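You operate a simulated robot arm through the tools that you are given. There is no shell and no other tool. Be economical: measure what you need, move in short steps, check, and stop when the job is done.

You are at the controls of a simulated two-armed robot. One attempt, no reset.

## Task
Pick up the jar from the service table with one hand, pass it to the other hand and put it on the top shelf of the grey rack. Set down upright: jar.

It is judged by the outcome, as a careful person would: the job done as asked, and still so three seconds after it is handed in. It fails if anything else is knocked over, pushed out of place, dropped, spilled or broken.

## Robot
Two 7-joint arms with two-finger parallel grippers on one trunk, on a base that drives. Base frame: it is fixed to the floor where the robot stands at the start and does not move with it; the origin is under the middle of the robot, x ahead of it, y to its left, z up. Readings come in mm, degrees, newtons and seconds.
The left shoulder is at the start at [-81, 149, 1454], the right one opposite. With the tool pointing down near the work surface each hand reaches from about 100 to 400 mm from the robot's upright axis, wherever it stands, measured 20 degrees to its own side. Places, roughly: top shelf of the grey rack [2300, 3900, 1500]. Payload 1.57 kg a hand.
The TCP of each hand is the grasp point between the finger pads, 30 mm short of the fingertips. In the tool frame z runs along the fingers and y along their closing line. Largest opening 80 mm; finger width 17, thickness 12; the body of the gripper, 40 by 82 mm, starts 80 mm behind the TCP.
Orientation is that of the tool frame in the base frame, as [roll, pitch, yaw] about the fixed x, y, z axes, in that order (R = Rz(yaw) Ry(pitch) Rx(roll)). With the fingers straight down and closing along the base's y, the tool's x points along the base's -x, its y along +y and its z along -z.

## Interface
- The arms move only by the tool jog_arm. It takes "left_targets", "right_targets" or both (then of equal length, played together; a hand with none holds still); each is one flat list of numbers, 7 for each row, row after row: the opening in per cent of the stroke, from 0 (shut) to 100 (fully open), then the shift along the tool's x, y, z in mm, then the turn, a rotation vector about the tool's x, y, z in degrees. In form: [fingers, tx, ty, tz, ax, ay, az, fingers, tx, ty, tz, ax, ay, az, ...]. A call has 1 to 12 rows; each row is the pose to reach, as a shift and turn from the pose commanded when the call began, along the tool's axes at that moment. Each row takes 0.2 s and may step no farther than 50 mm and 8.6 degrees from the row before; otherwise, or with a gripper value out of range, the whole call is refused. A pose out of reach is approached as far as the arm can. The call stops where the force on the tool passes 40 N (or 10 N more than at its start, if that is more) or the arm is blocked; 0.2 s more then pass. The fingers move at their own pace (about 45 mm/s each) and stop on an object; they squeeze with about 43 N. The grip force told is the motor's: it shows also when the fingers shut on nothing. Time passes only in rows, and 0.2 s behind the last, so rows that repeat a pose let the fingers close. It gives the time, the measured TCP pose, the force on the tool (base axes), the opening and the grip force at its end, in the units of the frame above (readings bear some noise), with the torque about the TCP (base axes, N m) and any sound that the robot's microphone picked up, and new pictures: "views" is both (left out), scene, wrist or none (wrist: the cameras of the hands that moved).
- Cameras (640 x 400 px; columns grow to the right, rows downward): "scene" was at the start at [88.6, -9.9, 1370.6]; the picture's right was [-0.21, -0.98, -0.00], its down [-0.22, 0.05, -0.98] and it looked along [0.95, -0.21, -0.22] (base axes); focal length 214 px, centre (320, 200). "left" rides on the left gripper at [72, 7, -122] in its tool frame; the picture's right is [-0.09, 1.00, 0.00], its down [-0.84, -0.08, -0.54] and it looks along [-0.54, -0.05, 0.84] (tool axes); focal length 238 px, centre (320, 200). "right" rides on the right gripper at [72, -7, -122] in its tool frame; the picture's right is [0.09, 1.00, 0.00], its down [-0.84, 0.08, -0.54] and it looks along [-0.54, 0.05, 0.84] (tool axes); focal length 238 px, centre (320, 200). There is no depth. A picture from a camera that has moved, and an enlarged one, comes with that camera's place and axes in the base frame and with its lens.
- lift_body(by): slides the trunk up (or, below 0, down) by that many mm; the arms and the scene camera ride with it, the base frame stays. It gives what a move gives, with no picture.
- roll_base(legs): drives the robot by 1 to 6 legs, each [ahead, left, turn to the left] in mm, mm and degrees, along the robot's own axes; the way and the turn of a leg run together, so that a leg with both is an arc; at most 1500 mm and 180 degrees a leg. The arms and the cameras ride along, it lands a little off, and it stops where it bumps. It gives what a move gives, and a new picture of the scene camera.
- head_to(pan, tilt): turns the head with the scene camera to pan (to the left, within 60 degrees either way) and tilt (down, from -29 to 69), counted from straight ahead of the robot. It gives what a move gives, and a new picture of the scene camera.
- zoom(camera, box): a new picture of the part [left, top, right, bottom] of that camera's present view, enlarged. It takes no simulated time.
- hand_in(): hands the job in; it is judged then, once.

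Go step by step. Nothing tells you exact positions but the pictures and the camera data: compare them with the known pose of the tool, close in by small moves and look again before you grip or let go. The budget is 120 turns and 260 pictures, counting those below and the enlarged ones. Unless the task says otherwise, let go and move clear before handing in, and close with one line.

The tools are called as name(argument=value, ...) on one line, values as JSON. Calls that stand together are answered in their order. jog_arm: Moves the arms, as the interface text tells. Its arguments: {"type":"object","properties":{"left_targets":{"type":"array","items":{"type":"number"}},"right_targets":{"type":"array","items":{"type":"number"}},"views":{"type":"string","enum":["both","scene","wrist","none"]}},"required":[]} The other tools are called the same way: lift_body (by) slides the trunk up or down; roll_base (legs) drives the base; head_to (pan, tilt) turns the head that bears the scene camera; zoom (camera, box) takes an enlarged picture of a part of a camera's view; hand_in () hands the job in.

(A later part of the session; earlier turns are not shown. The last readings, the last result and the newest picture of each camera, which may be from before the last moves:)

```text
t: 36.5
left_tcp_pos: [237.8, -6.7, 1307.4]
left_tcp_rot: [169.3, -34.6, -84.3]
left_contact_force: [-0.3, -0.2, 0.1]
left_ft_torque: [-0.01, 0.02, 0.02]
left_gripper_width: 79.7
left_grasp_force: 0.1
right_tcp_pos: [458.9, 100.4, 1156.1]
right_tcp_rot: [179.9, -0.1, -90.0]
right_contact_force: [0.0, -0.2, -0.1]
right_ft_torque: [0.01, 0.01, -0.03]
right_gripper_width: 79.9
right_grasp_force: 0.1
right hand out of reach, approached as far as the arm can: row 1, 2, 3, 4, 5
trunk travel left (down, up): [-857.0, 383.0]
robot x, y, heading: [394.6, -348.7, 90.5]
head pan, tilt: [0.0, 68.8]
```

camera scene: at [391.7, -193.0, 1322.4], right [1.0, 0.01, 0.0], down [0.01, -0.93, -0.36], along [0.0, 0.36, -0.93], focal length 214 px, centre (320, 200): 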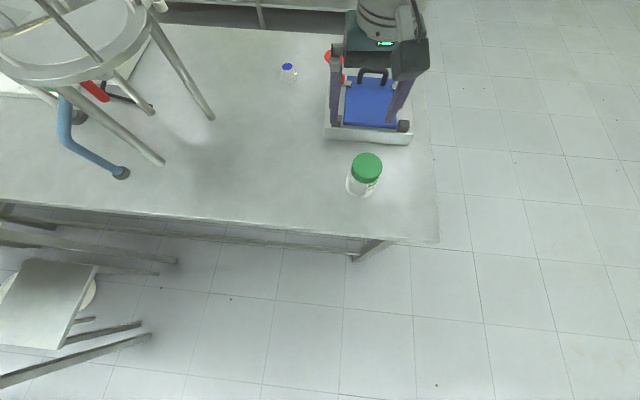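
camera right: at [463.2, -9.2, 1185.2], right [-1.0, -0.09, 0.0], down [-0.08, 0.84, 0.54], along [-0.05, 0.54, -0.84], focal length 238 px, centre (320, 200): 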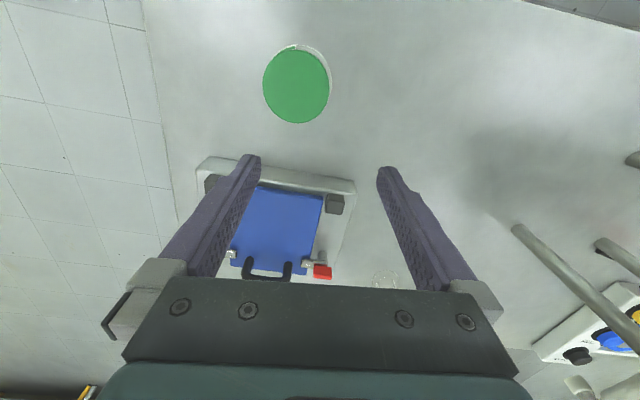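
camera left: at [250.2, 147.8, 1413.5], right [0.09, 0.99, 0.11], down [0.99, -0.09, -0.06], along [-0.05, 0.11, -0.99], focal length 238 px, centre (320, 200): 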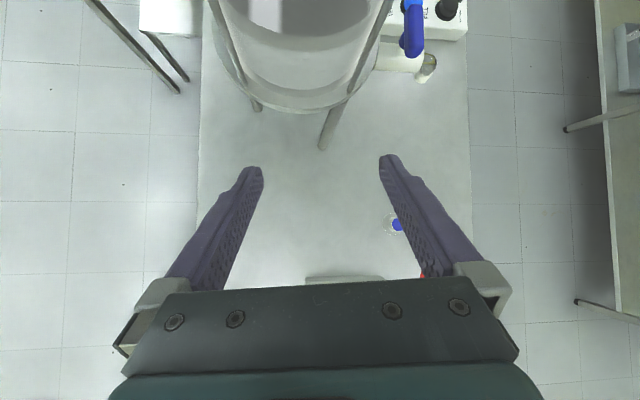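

The arm seems stuck against a joint limit (it lags far behind the command). I retrace toward the pose where the hand was free before, up and outward.

jog_arm(right_targets=[100, 0, -40, -20, 0, 0, 0, 100, 20, -80, -40, 0, 0, 0, 100, 50, -110, -60, 0, 0, 0, 100, 80, -135, -80, 0, 0, 0, 100, 102, -143, -103, 0, 0, 0, 100, 102, -143, -103, 0, 0, 0])

```text
t: 37.9
left_tcp_pos: [235.8, -5.5, 1305.6]
left_tcp_rot: [169.3, -34.8, -84.4]
left_contact_force: [-0.4, 0.8, 0.2]
left_ft_torque: [-0.01, 0.02, 0.0]
left_gripper_width: 79.9
left_grasp_force: 0.0
right_tcp_pos: [608.8, 134.8, 1262.9]
right_tcp_rot: [-180.0, -0.1, -89.9]
right_contact_force: [0.7, 0.4, -0.3]
right_ft_torque: [0.01, 0.0, 0.01]
right_gripper_width: 80.0
right_grasp_force: 0.1
right hand out of reach, approached as far as the arm can: row 1, 2, 3, 4, 5, 6
trunk travel left (down, up): [-857.0, 383.0]
robot x, y, heading: [391.1, -348.6, 90.4]
head pan, tilt: [0.0, 68.8]
camera scene: at [391.7, -192.9, 1322.4], right [1.0, 0.01, 0.0], down [0.01, -0.93, -0.36], along [0.0, 0.36, -0.93], focal length 214 px, centre (320, 200)
camera right: at [613.8, 63.1, 1385.3], right [-1.0, -0.09, 0.0], down [-0.08, 0.84, 0.54], along [-0.05, 0.54, -0.84], focal length 238 px, centre (320, 200)
```

scene: 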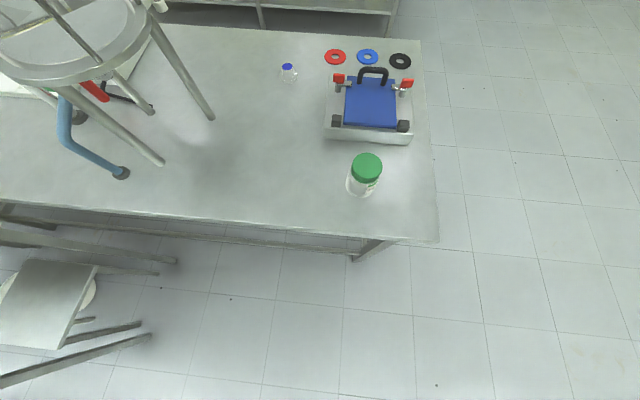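
right: 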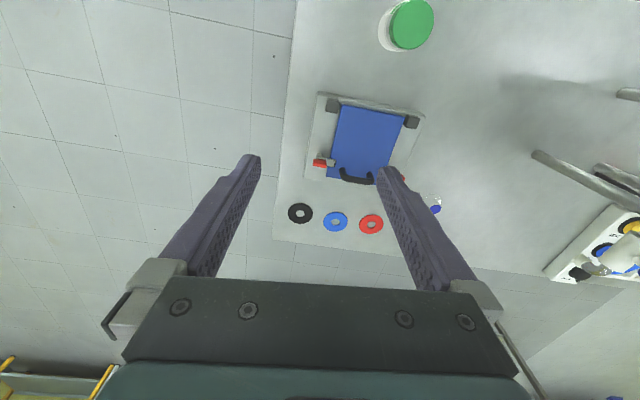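

The arm has come to full stretch (wrist about 480 mm from the shoulder) and is stuck straight. I bring the command back near the actual position with a tilt, so the elbow can bend again.

jog_arm(right_targets=[100, -45, 8, 8, 0, 0, 0, 100, -90, 16, 16, 0, 0, 0, 100, -135, 24, 24, 0, 0, 0, 100, -180, 32, 32, 0, -6, 0, 100, -220, 40, 40, 0, -12, 0, 100, -240, 49, 55, 0, -18, 0, 100, -230, 49, 70, 0, -24, 0, 100, -220, 49, 70, 0, -30, 0, 100, -210, 49, 70, 0, -30, 0, 100, -210, 49, 70, 0, -30, 0], views="none")

```text
t: 40.1
left_tcp_pos: [236.5, -6.2, 1305.8]
left_tcp_rot: [169.2, -34.5, -84.4]
left_contact_force: [0.9, 0.4, -0.2]
left_ft_torque: [-0.01, 0.0, 0.01]
left_gripper_width: 80.2
left_grasp_force: 0.1
right_tcp_pos: [571.1, 229.6, 1193.9]
right_tcp_rot: [180.0, 30.0, -89.9]
right_contact_force: [0.2, 0.8, -0.3]
right_ft_torque: [0.02, -0.01, 0.01]
right_gripper_width: 79.7
right_grasp_force: 0.1
right hand out of reach, approached as far as the arm can: row 1, 2, 3, 4, 5, 6, 7, 8, 9, 10
trunk travel left (down, up): [-857.0, 383.0]
robot x, y, heading: [395.1, -347.6, 90.3]
head pan, tilt: [0.0, 68.8]
```

Still straight. I sweep the hand sideways to the left along the reach sphere, which should make the elbow bend.

jog_arm(right_targets=[100, -8, 40, 9, 0, 0, 0, 100, -16, 80, 18, 0, 0, 0, 100, -24, 120, 27, 0, 0, 0, 100, -24, 160, 27, 0, 0, 0, 100, -24, 200, 27, 0, 0, 0, 100, -10, 230, 27, 0, 0, 0, 100, 0, 230, 20, 0, 0, 0, 100, 0, 230, 20, 0, 0, 0])

```text
t: 41.9
left_tcp_pos: [236.8, -7.3, 1306.7]
left_tcp_rot: [169.4, -34.7, -84.3]
left_contact_force: [0.4, 0.0, 0.2]
left_ft_torque: [-0.01, 0.0, 0.01]
left_gripper_width: 80.2
left_grasp_force: 0.0
right_tcp_pos: [391.7, 182.1, 1188.0]
right_tcp_rot: [-179.9, 30.0, -89.9]
right_contact_force: [-0.4, 0.2, -0.9]
right_ft_torque: [0.0, 0.0, -0.04]
right_gripper_width: 80.1
right_grasp_force: 0.1
right hand out of reach, approached as far as the arm can: row 1, 2, 3, 4, 5, 6, 7, 8
trunk travel left (down, up): [-857.0, 383.0]
robot x, y, heading: [392.9, -346.0, 90.5]
head pan, tilt: [0.0, 68.8]
camera scene: at [391.7, -193.0, 1322.4], right [1.0, 0.01, 0.0], down [0.01, -0.93, -0.36], along [0.0, 0.36, -0.93], focal length 214 px, centre (320, 200)
camera right: at [397.1, 58.7, 1258.5], right [-1.0, -0.08, -0.05], down [-0.08, 0.45, 0.89], along [-0.05, 0.89, -0.46], focal length 238 px, centre (320, 200)
```

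scene: 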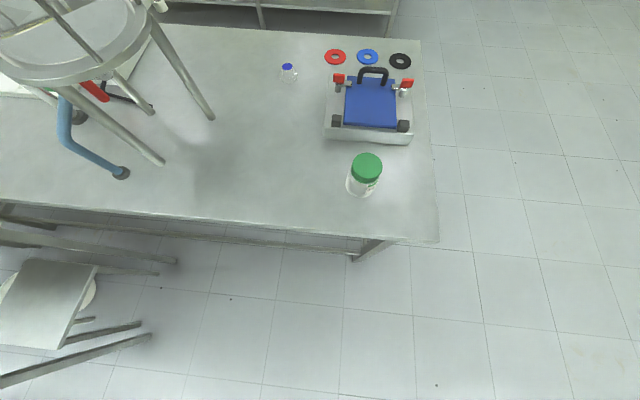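
right: 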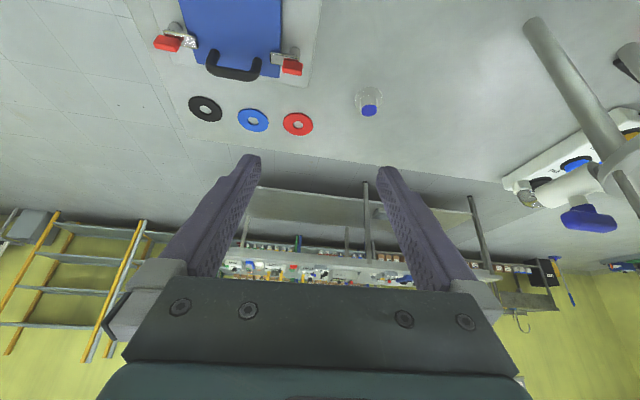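

The elbow probably slipped past straight to its limit. I stretch the arm outward a bit so that it straightens, move it up, and pull it back in.

jog_arm(right_targets=[100, -28, 2, 30, 0, 0, 0, 100, -57, 3, 61, 0, 0, 0, 100, -85, 5, 91, 0, 0, 0, 100, -114, 6, 122, 0, 0, 0, 100, -142, 8, 152, 0, 0, 0, 100, -162, 8, 117, 0, 0, 0, 100, -182, 8, 82, 0, 0, 0, 100, -140, 8, 57, 0, 0, 0, 100, -98, 8, 32, 0, 0, 0, 100, -56, 8, 8, 0, 0, 0, 100, -15, 8, -15, 0, 0, 0, 100, -15, 8, -15, 0, 0, 0], views="none")

```text
t: 44.5
left_tcp_pos: [236.5, -5.2, 1305.6]
left_tcp_rot: [169.3, -34.6, -84.3]
left_contact_force: [-1.4, -0.1, -0.1]
left_ft_torque: [-0.01, 0.01, -0.03]
left_gripper_width: 79.8
left_grasp_force: 0.1
right_tcp_pos: [385.4, 182.8, 1208.6]
right_tcp_rot: [180.0, 29.8, -89.9]
right_contact_force: [0.1, 0.1, -0.2]
right_ft_torque: [0.0, -0.02, 0.04]
right_gripper_width: 80.0
right_grasp_force: 0.1
right hand out of reach, approached as far as the arm can: row 1, 2, 3, 4, 5, 6, 7, 8, 9, 10, 11, 12
trunk travel left (down, up): [-857.0, 383.0]
robot x, y, heading: [390.1, -345.5, 90.5]
head pan, tilt: [0.0, 68.8]
```

jog_arm(right_targets=[100, -24, -8, 27, 0, 0, 0, 100, -48, -16, 54, 0, 0, 0, 100, -72, -23, 82, 0, 0, 0, 100, -72, -23, 82, 0, 0, 0, 100, -72, -65, 82, 0, 0, 0, 100, -72, -107, 82, 0, 0, 0, 100, -72, -150, 82, 0, 0, 0, 100, -72, -190, 82, 0, 0, 0, 100, -72, -230, 82, 0, 0, 0, 100, -72, -270, 82, 0, 0, 0, 100, -72, -270, 82, 0, 0, 0], views="none")

```text
t: 46.9
left_tcp_pos: [237.1, -5.8, 1306.4]
left_tcp_rot: [169.3, -34.6, -84.2]
left_contact_force: [0.2, -0.1, -0.6]
left_ft_torque: [-0.05, -0.01, 0.01]
left_gripper_width: 79.9
left_grasp_force: 0.0
right_tcp_pos: [637.3, 220.0, 1169.1]
right_tcp_rot: [-180.0, 30.1, -89.9]
right_contact_force: [-0.6, 0.5, -0.2]
right_ft_torque: [0.03, 0.01, 0.0]
right_gripper_width: 80.0
right_grasp_force: 0.0
right hand out of reach, approached as far as the arm can: row 1, 2, 3, 4, 5, 6, 7, 8, 9, 10, 11
trunk travel left (down, up): [-857.0, 383.0]
robot x, y, heading: [389.3, -345.8, 90.4]
head pan, tilt: [0.0, 68.8]
```

jog_arm(right_targets=[100, -21, -5, 32, 0, 0, 0, 100, -42, -9, 64, 0, 0, 0, 100, -63, -14, 97, 0, 0, 0, 100, -84, -18, 129, 0, 0, 0, 100, -84, -18, 129, 0, 0, 0, 100, -84, 30, 129, 0, 0, 0, 100, -84, 78, 129, 0, 0, 0, 100, -84, 126, 129, 0, 0, 0, 100, -60, 156, 109, 0, 0, 0, 100, -30, 186, 89, 0, 0, 0, 100, 5, 210, 69, 0, 0, 0, 100, 40, 230, 49, 0, 0, 0], views="none")

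```text
t: 49.5
left_tcp_pos: [236.9, -5.8, 1305.6]
left_tcp_rot: [169.2, -34.6, -84.3]
left_contact_force: [0.3, -0.1, 0.2]
left_ft_torque: [0.0, 0.02, 0.0]
left_gripper_width: 80.1
left_grasp_force: 0.1
right_tcp_pos: [433.1, 178.6, 1127.6]
right_tcp_rot: [180.0, 30.0, -89.9]
right_contact_force: [-0.2, 0.1, 0.6]
right_ft_torque: [0.02, -0.01, 0.01]
right_gripper_width: 80.1
right_grasp_force: 0.1
right hand out of reach, approached as far as the arm can: row 1, 2, 3, 4, 5, 6, 7, 8, 9, 10, 11, 12
trunk travel left (down, up): [-857.0, 383.0]
robot x, y, heading: [389.4, -345.9, 90.5]
head pan, tilt: [0.0, 68.8]
```

jog_arm(right_targets=[100, 0, 0, 0, 0, 0, 0, 100, 0, 0, 0, 0, 0, 0, 100, 20, -20, -20, 0, 0, 0, 100, 40, -40, -40, 0, 0, 0, 100, 60, -60, -60, 0, 0, 0, 100, 60, -60, -60, 0, 0, 0])

```text
t: 50.9
left_tcp_pos: [237.2, -6.3, 1306.3]
left_tcp_rot: [169.3, -34.7, -84.3]
left_contact_force: [-0.2, 1.0, -0.2]
left_ft_torque: [0.0, -0.01, 0.0]
left_gripper_width: 79.7
left_grasp_force: 0.1
right_tcp_pos: [494.9, 95.8, 1148.0]
right_tcp_rot: [-179.9, 29.9, -89.9]
right_contact_force: [0.1, -0.3, 0.3]
right_ft_torque: [0.0, 0.01, 0.02]
right_gripper_width: 80.2
right_grasp_force: 0.1
trunk travel left (down, up): [-857.0, 383.0]
robot x, y, heading: [391.3, -349.5, 90.5]
head pan, tilt: [0.0, 68.8]
camera scene: at [391.7, -193.0, 1322.4], right [1.0, 0.01, 0.0], down [0.01, -0.93, -0.36], along [0.0, 0.36, -0.93], focal length 214 px, centre (320, 200)
camera right: at [500.2, -26.8, 1218.7], right [-1.0, -0.08, -0.05], down [-0.08, 0.45, 0.89], along [-0.05, 0.89, -0.46], focal length 238 px, centre (320, 200)
```

scene: 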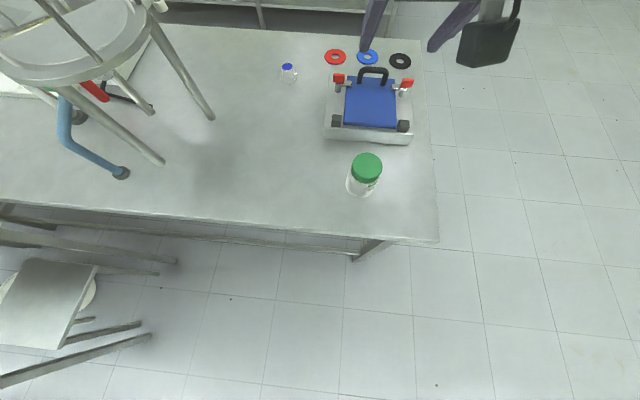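
right: 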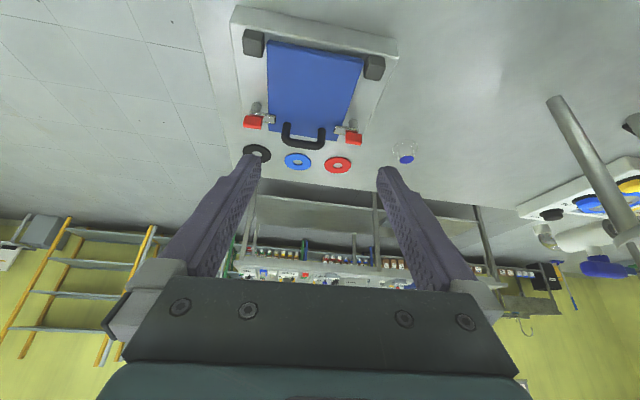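

The elbow bends again (no reach warnings). I bring the hand back to vertical above the jar at [485, 20, 1150].

jog_arm(right_targets=[100, 16, 3, -9, 0, 7.5, 0, 100, 33, 5, -19, 0, 15, 0, 100, 50, 8, -28, 0, 22.5, 0, 100, 66, 10, -38, 0, 30, 0, 100, 66, 10, -38, 0, 30, 0], views="none")

lift_body(by=-100)

zoom(camera="right", box=[0, 0, 640, 400])

```text
t: 52.1
left_tcp_pos: [236.4, -6.8, 1305.1]
left_tcp_rot: [169.3, -34.6, -84.2]
left_contact_force: [-1.0, -1.0, 0.3]
left_ft_torque: [-0.03, 0.02, -0.01]
left_gripper_width: 80.1
left_grasp_force: 0.0
right_tcp_pos: [485.3, 19.8, 1148.8]
right_tcp_rot: [-180.0, -0.2, -89.9]
right_contact_force: [-0.7, 0.3, -0.5]
right_ft_torque: [0.03, -0.01, 0.0]
right_gripper_width: 79.9
right_grasp_force: 0.0
trunk travel left (down, up): [-857.0, 383.0]
robot x, y, heading: [392.9, -345.8, 90.4]
head pan, tilt: [0.0, 68.8]
```

```text
t: 53.4
left_tcp_pos: [237.2, -7.0, 1206.0]
left_tcp_rot: [169.3, -34.6, -84.3]
left_contact_force: [-0.5, -0.3, 0.5]
left_ft_torque: [0.0, -0.02, -0.02]
left_gripper_width: 80.1
left_grasp_force: 0.0
right_tcp_pos: [486.0, 20.4, 1047.5]
right_tcp_rot: [-180.0, 0.0, -89.9]
right_contact_force: [-0.2, 0.2, -0.4]
right_ft_torque: [0.03, -0.03, -0.01]
right_gripper_width: 80.3
right_grasp_force: 0.2
trunk travel left (down, up): [-757.0, 483.0]
robot x, y, heading: [389.8, -344.4, 90.4]
head pan, tilt: [0.0, 68.8]
```

```text
1.00 times, centred on (320, 200) of right (not enlarged: the box is as wide or as high as the picture)
camera zoom: at [491.1, -51.0, 1170.8], right [-1.0, -0.09, 0.0], down [-0.08, 0.84, 0.54], along [-0.05, 0.54, -0.84], focal length 238 px, centre (320, 200)
```

zoom: 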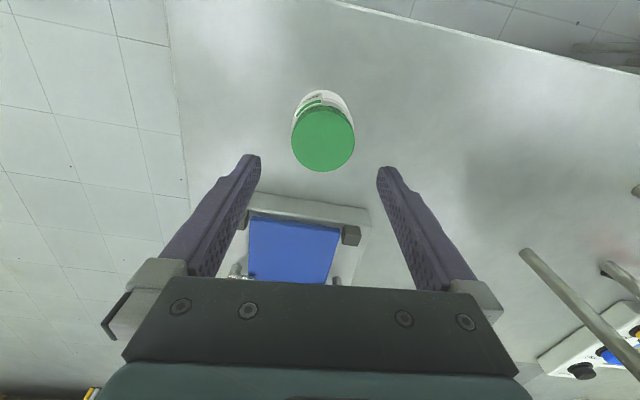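

Centre the hand (−4 mm x, +2 mm y), then lower by the trunk in two steps, keeping the arm's good shape.

jog_arm(right_targets=[100, -2, 4, 0, 0, 0, 0, 100, -2, 4, 0, 0, 0, 0], views="none")

lift_body(by=-65)

zoom(camera="right", box=[0, 0, 640, 400])

zoom(camera="scene", box=[160, 40, 560, 290])

```text
t: 54.0
left_tcp_pos: [235.2, -5.0, 1207.0]
left_tcp_rot: [169.3, -34.6, -84.4]
left_contact_force: [-0.1, 0.3, 0.4]
left_ft_torque: [0.04, 0.01, -0.01]
left_gripper_width: 80.0
left_grasp_force: 0.0
right_tcp_pos: [481.6, 22.2, 1048.3]
right_tcp_rot: [-180.0, -0.1, -89.9]
right_contact_force: [-0.2, -0.3, 0.0]
right_ft_torque: [0.02, -0.01, -0.04]
right_gripper_width: 79.9
right_grasp_force: 0.0
trunk travel left (down, up): [-757.0, 483.0]
robot x, y, heading: [393.9, -345.3, 90.4]
head pan, tilt: [0.0, 68.8]
```

```text
t: 55.0
left_tcp_pos: [236.3, -6.7, 1141.4]
left_tcp_rot: [169.3, -34.7, -84.2]
left_contact_force: [0.2, -0.4, 0.9]
left_ft_torque: [0.0, 0.01, 0.0]
left_gripper_width: 80.2
left_grasp_force: 0.0
right_tcp_pos: [482.5, 23.2, 983.7]
right_tcp_rot: [179.9, 0.0, -89.9]
right_contact_force: [-0.4, 0.2, 0.4]
right_ft_torque: [0.01, -0.02, -0.02]
right_gripper_width: 79.9
right_grasp_force: 0.0
trunk travel left (down, up): [-692.0, 548.0]
robot x, y, heading: [390.1, -345.0, 90.6]
head pan, tilt: [0.0, 68.8]
```

```text
1.00 times, centred on (320, 200) of right (not enlarged: the box is as wide or as high as the picture)
camera zoom: at [487.1, -49.0, 1105.7], right [-1.0, -0.09, 0.0], down [-0.08, 0.84, 0.54], along [-0.05, 0.54, -0.84], focal length 238 px, centre (320, 200)
```

zoom: 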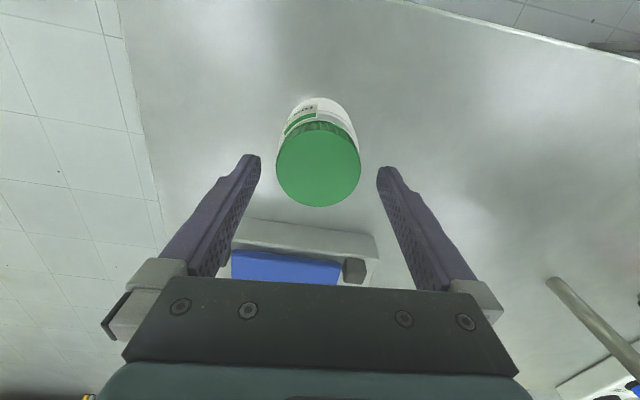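

```text
1.60 times, centred on (360, 165) of scene
camera zoom: at [391.7, -192.9, 1157.4], right [1.0, 0.01, 0.0], down [0.01, -0.93, -0.36], along [0.0, 0.36, -0.93], focal length 343 px, centre (256, 256)
```

zoom: 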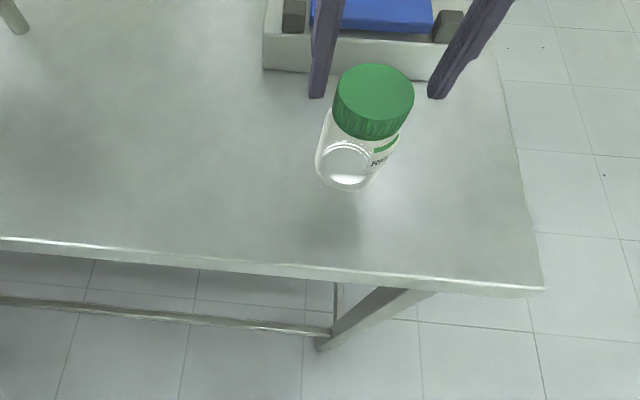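

Well centred. I lower 54 mm more by the trunk, then close.

lift_body(by=-54)

jog_arm(right_targets=[60, 0, 1, 0, 0, 0, 0, 0, 0, 1, 0, 0, 0, 0, 0, 0, 1, 0, 0, 0, 0, 0, 0, 1, 0, 0, 0, 0, 0, 0, 1, 0, 0, 0, 0])

```text
t: 56.0
left_tcp_pos: [236.4, -5.8, 1086.5]
left_tcp_rot: [169.4, -34.6, -84.3]
left_contact_force: [0.5, 0.6, 0.7]
left_ft_torque: [0.02, -0.03, 0.03]
left_gripper_width: 80.0
left_grasp_force: 0.1
right_tcp_pos: [481.7, 23.0, 929.4]
right_tcp_rot: [-180.0, -0.1, -89.9]
right_contact_force: [-0.7, 0.7, 0.6]
right_ft_torque: [-0.04, 0.01, 0.01]
right_gripper_width: 80.2
right_grasp_force: 0.1
trunk travel left (down, up): [-638.0, 602.0]
robot x, y, heading: [392.7, -346.5, 90.4]
head pan, tilt: [0.0, 68.8]
```

```text
t: 57.2
left_tcp_pos: [235.7, -7.0, 1087.9]
left_tcp_rot: [169.2, -34.6, -84.3]
left_contact_force: [-1.2, 0.1, 0.2]
left_ft_torque: [0.0, -0.03, 0.0]
left_gripper_width: 80.0
left_grasp_force: 0.1
right_tcp_pos: [480.2, 22.8, 930.0]
right_tcp_rot: [180.0, 0.0, -89.9]
right_contact_force: [0.5, 0.1, 0.9]
right_ft_torque: [-0.01, 0.0, -0.04]
right_gripper_width: 64.9
right_grasp_force: 43.6
trunk travel left (down, up): [-638.0, 602.0]
robot x, y, heading: [389.0, -345.9, 90.4]
head pan, tilt: [0.0, 68.8]
camera scene: at [391.9, -192.8, 1103.4], right [1.0, 0.01, 0.0], down [0.01, -0.93, -0.36], along [0.0, 0.36, -0.93], focal length 214 px, centre (320, 200)
camera right: at [486.3, -49.1, 1051.9], right [-1.0, -0.09, 0.0], down [-0.08, 0.84, 0.54], along [-0.05, 0.54, -0.84], focal length 238 px, centre (320, 200)
```

scene: 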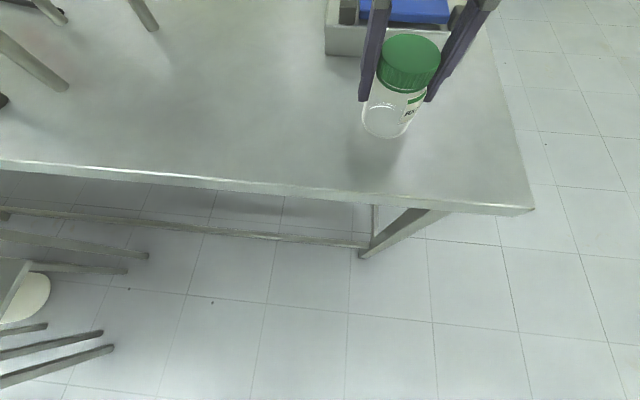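
right: 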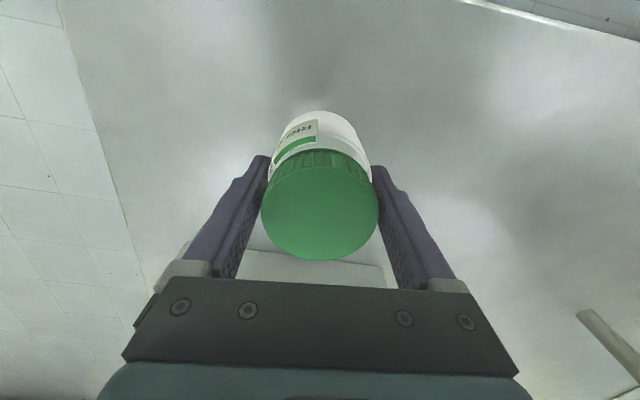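

Firm grip at 65 mm wide. I lift by the trunk and check.

lift_body(by=120)

zoom(camera="scene", box=[160, 0, 640, 300])

```text
t: 58.7
left_tcp_pos: [236.3, -6.4, 1207.8]
left_tcp_rot: [169.3, -34.6, -84.3]
left_contact_force: [0.0, 0.0, -0.3]
left_ft_torque: [-0.02, 0.0, 0.03]
left_gripper_width: 79.9
left_grasp_force: 0.1
right_tcp_pos: [481.1, 22.8, 1049.6]
right_tcp_rot: [180.0, 0.0, -89.8]
right_contact_force: [0.0, 0.9, -1.6]
right_ft_torque: [-0.01, 0.01, -0.01]
right_gripper_width: 64.6
right_grasp_force: 43.5
trunk travel left (down, up): [-758.0, 482.0]
robot x, y, heading: [395.2, -348.4, 90.3]
head pan, tilt: [0.0, 68.8]
```

```text
1.33 times, centred on (400, 150) of scene
camera zoom: at [391.7, -193.1, 1223.3], right [1.0, 0.01, 0.0], down [0.01, -0.93, -0.36], along [0.0, 0.36, -0.93], focal length 286 px, centre (213, 267)
```

zoom: 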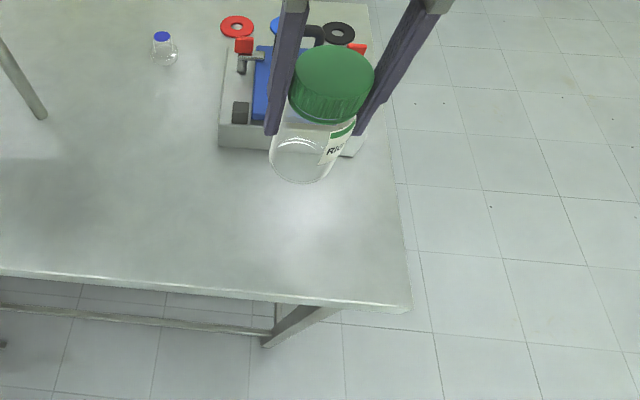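

The jar is held and lifted (≈1.6 N), its bottom about 75–85 mm below the right TCP. I raise it further, back away from the table and turn the view to watch the handover.

lift_body(by=120)

roll_base(legs=[[-400, 0, 0]])

```text
t: 60.2
left_tcp_pos: [237.6, -6.4, 1327.3]
left_tcp_rot: [169.3, -34.7, -84.3]
left_contact_force: [0.3, 0.0, 0.0]
left_ft_torque: [0.04, -0.01, -0.04]
left_gripper_width: 80.0
left_grasp_force: 0.1
right_tcp_pos: [480.9, 22.8, 1169.2]
right_tcp_rot: [-179.9, 0.0, -89.9]
right_contact_force: [0.1, -0.8, -1.7]
right_ft_torque: [0.01, 0.03, 0.01]
right_gripper_width: 65.1
right_grasp_force: 43.0
trunk travel left (down, up): [-878.0, 362.0]
robot x, y, heading: [393.1, -348.4, 90.3]
head pan, tilt: [0.0, 68.8]
```

```text
t: 62.7
left_tcp_pos: [239.4, -406.9, 1327.2]
left_tcp_rot: [169.2, -34.6, -84.8]
left_contact_force: [0.5, -0.6, 1.0]
left_ft_torque: [-0.02, 0.03, 0.04]
left_gripper_width: 80.1
left_grasp_force: 0.0
right_tcp_pos: [485.6, -380.0, 1169.2]
right_tcp_rot: [179.9, 0.0, -90.1]
right_contact_force: [-0.7, 0.4, -1.7]
right_ft_torque: [-0.02, -0.01, 0.03]
right_gripper_width: 64.7
right_grasp_force: 43.1
trunk travel left (down, up): [-878.0, 362.0]
robot x, y, heading: [394.6, -754.3, 90.5]
head pan, tilt: [0.0, 68.8]
camera scene: at [394.5, -595.1, 1343.4], right [1.0, 0.0, 0.0], down [0.0, -0.93, -0.36], along [0.0, 0.36, -0.93], focal length 214 px, centre (320, 200)
```

scene: 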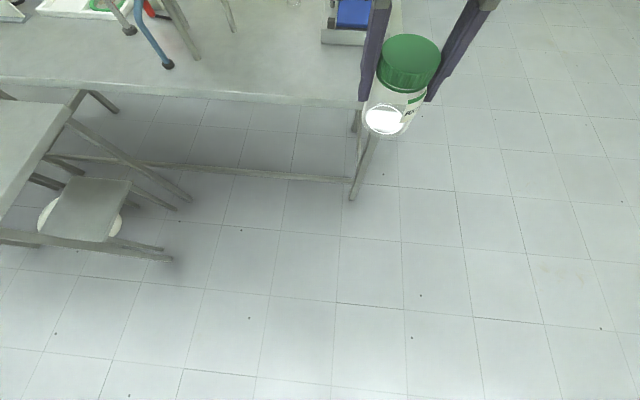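

I move the jar to the robot's centre line and turn the left hand to point forward, 30° down, off to the left and lower, ready to come up around the jar's lower body.

jog_arm(left_targets=[100, -5.8, -2, 11, 0.79, -7.9, -0.28, 100, -11.5, -4, 22, 1.58, -15.8, -0.55, 100, -17, -6, 33, 2.38, -23.7, -0.83, 100, -23, -8, 44, 3.17, -31.6, -1.1, 100, -29, -10, 55, 3.96, -39.5, -1.38, 100, -34.5, -12, 66, 4.75, -47.4, -1.65, 100, -40, -14, 78, 5.54, -55.3, -1.93, 100, -46, -16, 89, 6.33, -63.2, -2.2, 100, -52, -18, 100, 7.13, -71.1, -2.48, 100, -57, -20, 111, 7.92, -79, -2.75, 100, -63, -22, 122, 8.7, -86.9, -3.03, 100, -69, -23.5, 133, 9.5, -94.8, -3.3], right_targets=[0, 5, 20, 0, 0, 0, 0, 0, 10, 40, 0, 0, 0, 0, 0, 15, 60, 0, 0, 0, 0, 0, 20, 80, 0, 0, 0, 0, 0, 20, 86, 0, 0, 0, 0, 0, 20, 86, 0, 0, 0, 0, 0, 20, 86, 0, 0, 0, 0, 0, 20, 86, 0, 0, 0, 0, 0, 20, 86, 0, 0, 0, 0, 0, 20, 86, 0, 0, 0, 0, 0, 20, 86, 0, 0, 0, 0, 0, 20, 86, 0, 0, 0, 0], views="none")

head_to(pan=0, tilt=50)

```text
t: 65.3
left_tcp_pos: [240.0, -427.0, 1175.7]
left_tcp_rot: [-179.8, 60.1, -89.6]
left_contact_force: [-0.4, -0.1, 0.1]
left_ft_torque: [-0.04, 0.05, 0.02]
left_gripper_width: 79.9
left_grasp_force: 0.0
right_tcp_pos: [398.3, -398.3, 1169.9]
right_tcp_rot: [180.0, 0.0, -90.2]
right_contact_force: [-0.1, -0.5, -0.8]
right_ft_torque: [-0.03, 0.01, 0.0]
right_gripper_width: 64.5
right_grasp_force: 42.9
trunk travel left (down, up): [-878.0, 362.0]
robot x, y, heading: [395.6, -750.4, 89.9]
head pan, tilt: [0.0, 68.8]
```

```text
t: 66.1
left_tcp_pos: [239.4, -428.3, 1177.3]
left_tcp_rot: [-179.9, 60.0, -89.5]
left_contact_force: [0.5, 0.0, 0.6]
left_ft_torque: [0.01, 0.0, 0.02]
left_gripper_width: 79.9
left_grasp_force: 0.1
right_tcp_pos: [397.0, -399.2, 1169.3]
right_tcp_rot: [180.0, 0.0, -90.2]
right_contact_force: [0.1, -0.3, -2.2]
right_ft_torque: [0.01, 0.0, 0.02]
right_gripper_width: 64.7
right_grasp_force: 42.7
trunk travel left (down, up): [-878.0, 362.0]
robot x, y, heading: [395.1, -751.0, 90.0]
head pan, tilt: [0.0, 50.0]
camera scene: at [394.5, -574.1, 1365.3], right [1.0, 0.0, 0.0], down [0.0, -0.77, -0.64], along [0.0, 0.64, -0.77], focal length 214 px, centre (320, 200)
```

scene: 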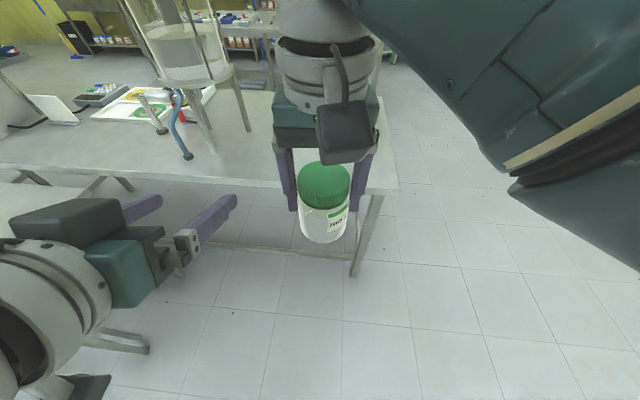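

The left hand is oriented well. I zoom in to measure the jar's free lower part.

zoom(camera="scene", box=[240, 130, 400, 270])

zoom(camera="left", box=[0, 0, 640, 400])

```text
2.86 times, centred on (320, 200) of scene
camera zoom: at [394.5, -574.1, 1365.3], right [1.0, 0.0, 0.0], down [0.0, -0.77, -0.64], along [0.0, 0.64, -0.77], focal length 613 px, centre (320, 200)
```

zoom: 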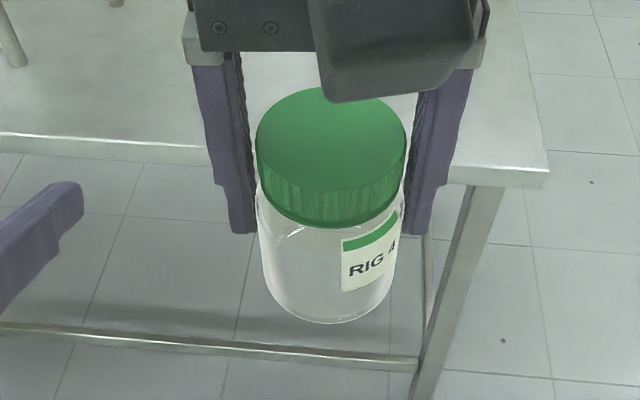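

```text
1.00 times, centred on (320, 200) of left (not enlarged: the box is as wide or as high as the picture)
camera zoom: at [234.5, -568.2, 1175.1], right [-1.0, 0.04, 0.08], down [0.08, -0.05, 1.0], along [0.04, 1.0, 0.05], focal length 238 px, centre (320, 200)
```

zoom: 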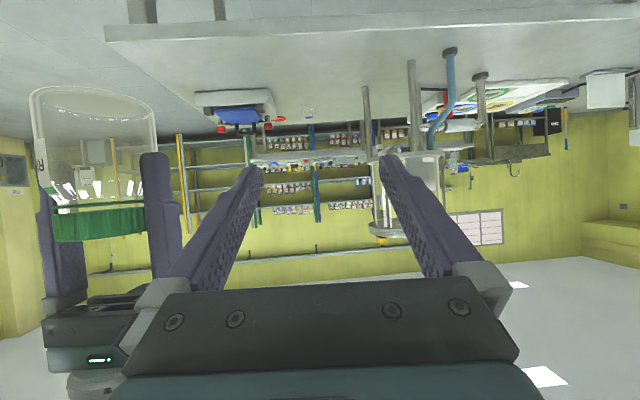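

The free glass below the right fingertips is about 40 mm (z 1099–1139). The left hand goes down, then sideways beneath the jar's level until it is below it.

jog_arm(left_targets=[100, 36, 0, 28, 0, 0, 0, 100, 72, 0, 56, 0, 0, 0, 100, 108, 0, 84.5, 0, 0, 0, 100, 108, -40, 84.5, 0, 0, 0, 100, 108, -80, 84.5, 0, 0, 0, 100, 108, -120, 84.5, 0, 0, 0, 100, 108, -158, 84.5, 0, 0, 0, 100, 108, -158, 84.5, 0, 0, 0])

```text
t: 67.9
left_tcp_pos: [399.3, -408.0, 1042.2]
left_tcp_rot: [-179.8, 60.0, -89.7]
left_contact_force: [0.0, -0.2, 0.6]
left_ft_torque: [-0.01, -0.03, -0.01]
left_gripper_width: 80.0
left_grasp_force: 0.0
right_tcp_pos: [398.8, -399.0, 1169.9]
right_tcp_rot: [180.0, 0.0, -90.1]
right_contact_force: [-0.2, 0.2, -1.8]
right_ft_torque: [-0.03, -0.02, 0.02]
right_gripper_width: 64.5
right_grasp_force: 43.0
trunk travel left (down, up): [-878.0, 362.0]
robot x, y, heading: [393.6, -749.5, 90.0]
head pan, tilt: [0.0, 50.0]
camera scene: at [394.5, -574.1, 1365.3], right [1.0, 0.0, 0.0], down [0.0, -0.77, -0.64], along [0.0, 0.64, -0.77], focal length 214 px, centre (320, 200)
camera left: at [393.9, -548.1, 1040.1], right [-1.0, 0.04, 0.08], down [0.08, -0.05, 1.0], along [0.05, 1.0, 0.05], focal length 238 px, centre (320, 200)
```

scene: 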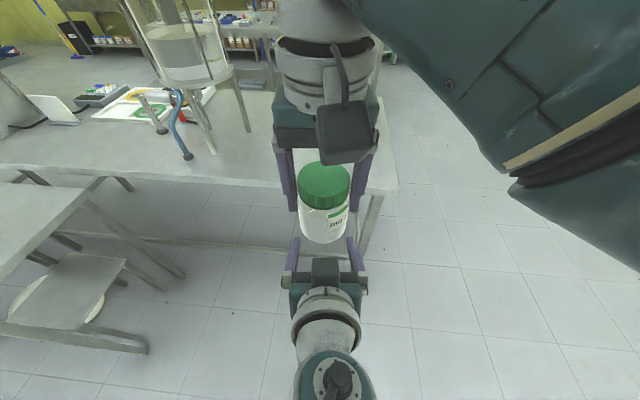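
left: 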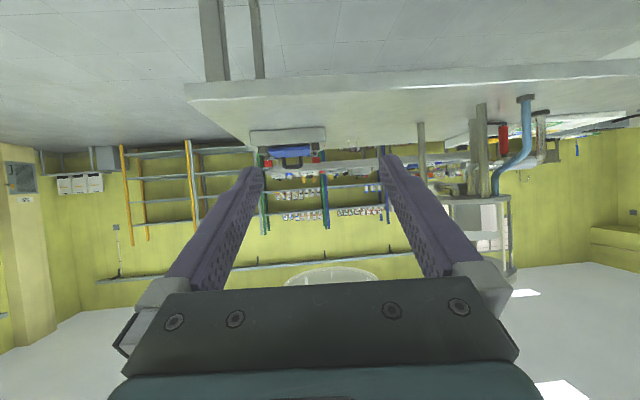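

Laterally aligned. I raise the left hand in two stages.

jog_arm(left_targets=[100, -24, 0, -14, 0, 0, 0, 100, -48, 0, -28, 0, 0, 0, 100, -48, 0, -28, 0, 0, 0])

zoom(camera="scene", box=[240, 130, 400, 270])

```text
t: 68.7
left_tcp_pos: [398.4, -408.3, 1097.4]
left_tcp_rot: [-179.8, 60.0, -89.5]
left_contact_force: [0.1, -0.1, 0.0]
left_ft_torque: [-0.04, -0.02, -0.02]
left_gripper_width: 80.1
left_grasp_force: 0.1
right_tcp_pos: [398.1, -400.5, 1169.1]
right_tcp_rot: [179.8, 0.0, -90.2]
right_contact_force: [0.0, -0.5, -0.9]
right_ft_torque: [0.01, 0.0, 0.01]
right_gripper_width: 64.8
right_grasp_force: 43.1
trunk travel left (down, up): [-878.0, 362.0]
robot x, y, heading: [396.0, -751.5, 90.0]
head pan, tilt: [0.0, 50.0]
camera scene: at [394.5, -574.0, 1365.3], right [1.0, 0.0, 0.0], down [0.0, -0.77, -0.64], along [0.0, 0.64, -0.77], focal length 214 px, centre (320, 200)
camera left: at [392.8, -547.9, 1095.8], right [-1.0, 0.04, 0.08], down [0.08, -0.05, 1.0], along [0.05, 1.0, 0.05], focal length 238 px, centre (320, 200)
```

scene: 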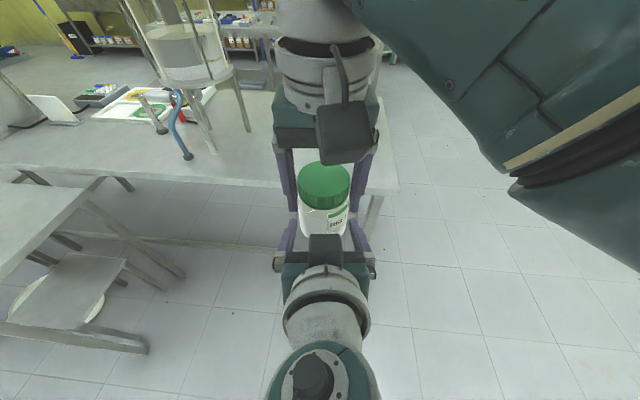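
left: 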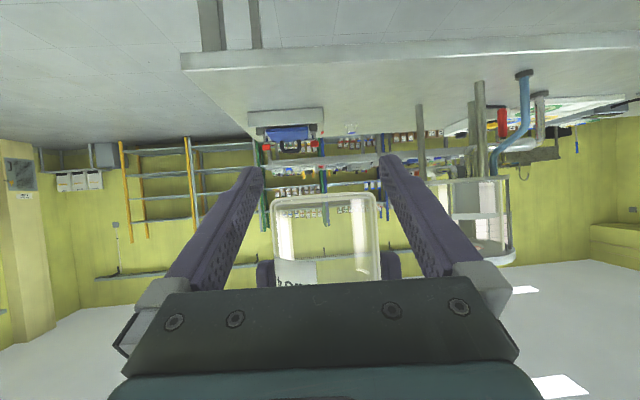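

```text
2.86 times, centred on (320, 200) of scene
camera zoom: at [394.5, -574.0, 1365.3], right [1.0, 0.0, 0.0], down [0.0, -0.77, -0.64], along [0.0, 0.64, -0.77], focal length 613 px, centre (320, 200)
```

zoom: 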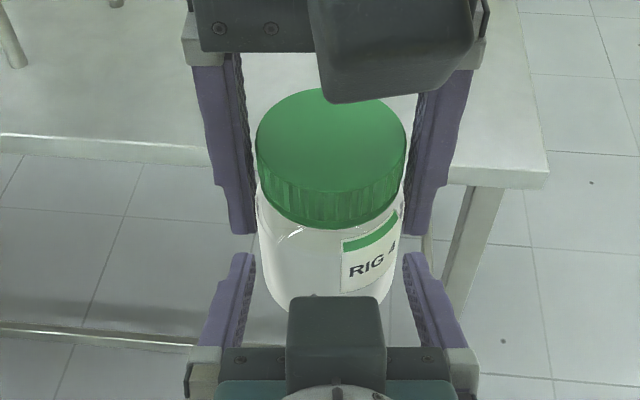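

Everything is aligned. I raise the last 28 mm and close the left hand on the lower body.

jog_arm(left_targets=[100, -12, 0, -7, 0, 0, 0, 100, -24, 0, -14, 0, 0, 0, 100, -24, 0, -14, 0, 0, 0, 85, -24, 0, -14, 0, 0, 0, 0, -24, 0, -14, 0, 0, 0, 0, -24, 0, -14, 0, 0, 0, 0, -24, 0, -14, 0, 0, 0, 0, -24, 0, -14, 0, 0, 0])

zoom(camera="scene", box=[240, 130, 400, 270])

```text
t: 70.5
left_tcp_pos: [399.1, -407.0, 1125.3]
left_tcp_rot: [-179.7, 60.0, -89.5]
left_contact_force: [-4.7, -0.9, 1.7]
left_ft_torque: [-0.02, -0.16, 0.01]
left_gripper_width: 64.0
left_grasp_force: 43.3
right_tcp_pos: [398.7, -400.6, 1169.1]
right_tcp_rot: [-180.0, 0.0, -90.1]
right_contact_force: [4.6, 1.8, -3.0]
right_ft_torque: [0.02, -0.01, 0.01]
right_gripper_width: 64.8
right_grasp_force: 43.0
trunk travel left (down, up): [-878.0, 362.0]
robot x, y, heading: [396.7, -750.7, 90.4]
head pan, tilt: [0.0, 50.0]
camera scene: at [394.5, -574.0, 1365.3], right [1.0, 0.0, 0.0], down [0.0, -0.77, -0.64], along [0.0, 0.64, -0.77], focal length 214 px, centre (320, 200)
camera left: at [392.7, -548.1, 1124.0], right [-1.0, 0.04, 0.08], down [0.08, -0.05, 1.0], along [0.04, 1.0, 0.05], focal length 238 px, centre (320, 200)
```

scene: 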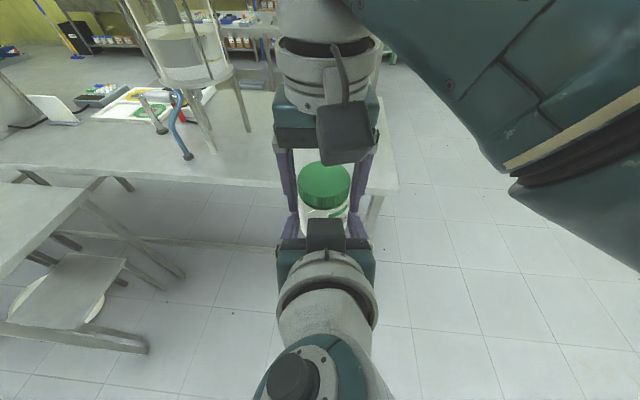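
left: 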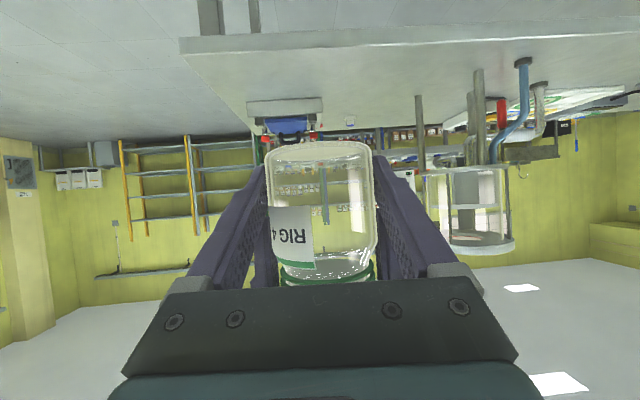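

```text
2.86 times, centred on (320, 200) of scene
camera zoom: at [394.5, -574.0, 1365.3], right [1.0, 0.0, 0.0], down [0.0, -0.77, -0.64], along [0.0, 0.64, -0.77], focal length 613 px, centre (320, 200)
```

zoom: 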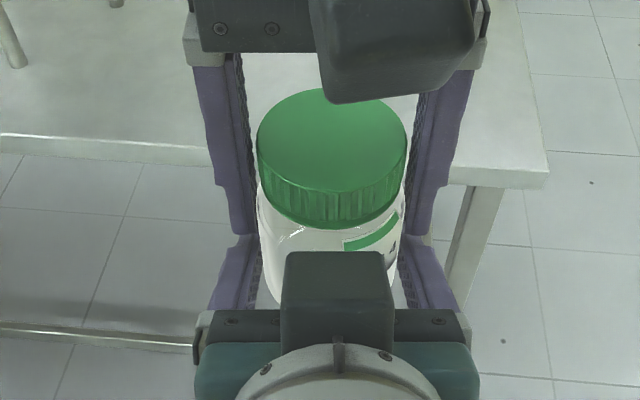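

Both hands hold the jar firmly. I open the right hand and withdraw it straight up.

jog_arm(right_targets=[100, 0, 0, 0, 0, 0, 0, 100, 0, 0, 0, 0, 0, 0, 100, 0, 0, 0, 0, 0, 0, 100, 0, 0, -40, 0, 0, 0, 100, 0, 0, -80, 0, 0, 0, 100, 0, 0, -120, 0, 0, 0, 100, 0, 0, -120, 0, 0, 0])

```text
t: 72.1
left_tcp_pos: [398.7, -407.3, 1126.7]
left_tcp_rot: [-179.9, 60.1, -89.5]
left_contact_force: [-0.2, 0.1, -0.8]
left_ft_torque: [0.03, -0.01, 0.01]
left_gripper_width: 63.9
left_grasp_force: 42.7
right_tcp_pos: [399.2, -401.0, 1289.0]
right_tcp_rot: [-180.0, 0.0, -90.3]
right_contact_force: [-0.3, 0.0, 0.2]
right_ft_torque: [-0.04, 0.0, 0.04]
right_gripper_width: 80.1
right_grasp_force: 0.0
trunk travel left (down, up): [-878.0, 362.0]
robot x, y, heading: [395.1, -751.7, 90.1]
head pan, tilt: [0.0, 50.0]
camera scene: at [394.5, -574.1, 1365.3], right [1.0, 0.0, 0.0], down [0.0, -0.77, -0.64], along [0.0, 0.64, -0.77], focal length 214 px, centre (320, 200)
camera right: at [403.5, -472.1, 1411.5], right [-1.0, -0.09, 0.0], down [-0.07, 0.84, 0.54], along [-0.05, 0.54, -0.84], focal length 238 px, centre (320, 200)
```

scene: 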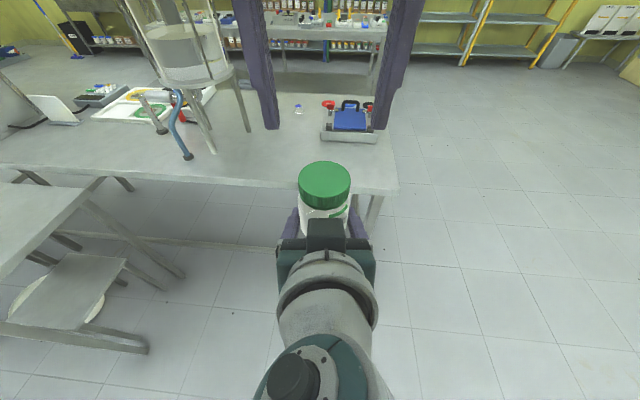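
right: 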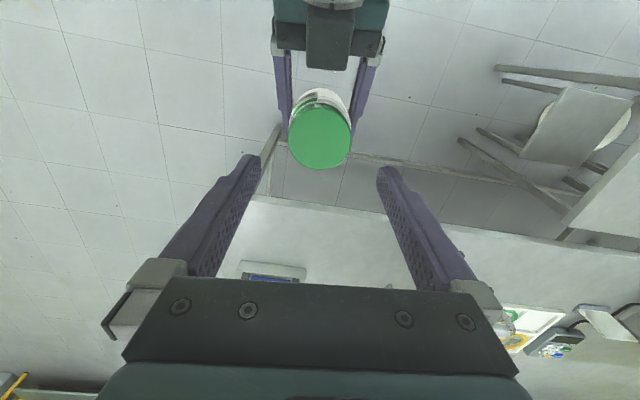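

The jar is now in the left hand. I bring the right hand aside and look toward the rack (about 22° to the right, 5 m away).

jog_arm(right_targets=[100, 10, -40, 0, 0, 0, 0, 100, 30, -80, 0, 0, 0, 0, 100, 50, -120, 0, 0, 0, 0, 100, 70, -160, 0, 0, 0, 0, 100, 90, -190, 0, 0, 0, 0, 100, 90, -190, 0, 0, 0, 0], views="none")

head_to(pan=-22, tilt=10)

```text
t: 73.5
left_tcp_pos: [399.5, -407.1, 1124.8]
left_tcp_rot: [-179.8, 59.9, -89.4]
left_contact_force: [-0.5, 0.1, -0.4]
left_ft_torque: [-0.02, -0.04, -0.01]
left_gripper_width: 63.9
left_grasp_force: 43.0
right_tcp_pos: [587.7, -490.3, 1288.8]
right_tcp_rot: [180.0, 0.0, -90.2]
right_contact_force: [-0.3, 0.0, 0.4]
right_ft_torque: [0.02, 0.01, -0.04]
right_gripper_width: 80.1
right_grasp_force: 0.0
trunk travel left (down, up): [-878.0, 362.0]
robot x, y, heading: [396.1, -748.5, 90.0]
head pan, tilt: [0.0, 50.0]
```

```text
t: 74.6
left_tcp_pos: [399.3, -406.4, 1125.5]
left_tcp_rot: [-179.8, 60.1, -89.5]
left_contact_force: [0.6, -0.6, 0.7]
left_ft_torque: [-0.01, 0.0, 0.02]
left_gripper_width: 63.9
left_grasp_force: 43.1
right_tcp_pos: [587.8, -490.8, 1289.4]
right_tcp_rot: [-179.9, 0.0, -90.2]
right_contact_force: [0.3, -0.2, 0.7]
right_ft_torque: [-0.04, 0.0, -0.02]
right_gripper_width: 80.0
right_grasp_force: 0.1
trunk travel left (down, up): [-878.0, 362.0]
robot x, y, heading: [393.0, -751.7, 89.8]
head pan, tilt: [-22.0, 10.0]
camera scene: at [429.3, -564.8, 1427.1], right [0.93, -0.37, 0.0], down [-0.07, -0.16, -0.98], along [0.37, 0.91, -0.17], focal length 214 px, centre (320, 200)
```

scene: 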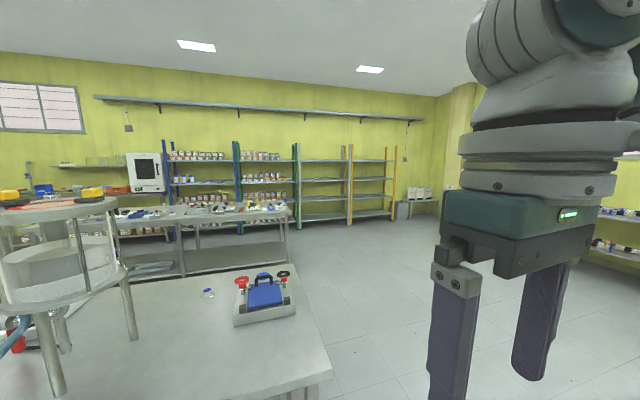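

zoom(camera="scene", box=[150, 120, 440, 260])

```text
2.21 times, centred on (295, 190) of scene
camera zoom: at [429.3, -564.8, 1427.1], right [0.93, -0.37, 0.0], down [-0.07, -0.16, -0.98], along [0.37, 0.91, -0.17], focal length 473 px, centre (375, 222)
```

zoom: 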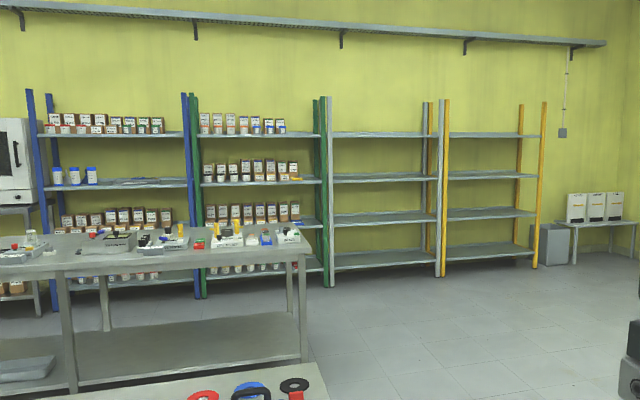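

The grey rack is the empty one between the green and orange racks; its top shelf is open above. Before driving I check the space on the right.

head_to(pan=-60, tilt=25)

```text
t: 75.6
left_tcp_pos: [398.2, -407.5, 1125.3]
left_tcp_rot: [-179.8, 60.1, -89.5]
left_contact_force: [0.2, 0.7, -0.1]
left_ft_torque: [-0.03, -0.04, -0.02]
left_gripper_width: 63.9
left_grasp_force: 43.0
right_tcp_pos: [587.8, -490.1, 1289.6]
right_tcp_rot: [180.0, 0.1, -90.2]
right_contact_force: [-0.1, 0.5, 0.0]
right_ft_torque: [-0.03, -0.01, 0.01]
right_gripper_width: 79.9
right_grasp_force: 0.0
trunk travel left (down, up): [-878.0, 362.0]
robot x, y, heading: [391.7, -743.1, 90.4]
head pan, tilt: [-60.0, 25.0]
camera scene: at [474.3, -604.8, 1402.8], right [0.5, -0.86, 0.0], down [-0.37, -0.21, -0.91], along [0.78, 0.46, -0.42], focal length 214 px, centre (320, 200)
```

scene: 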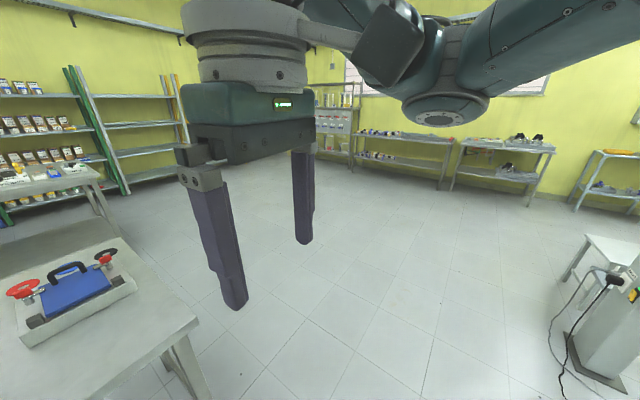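

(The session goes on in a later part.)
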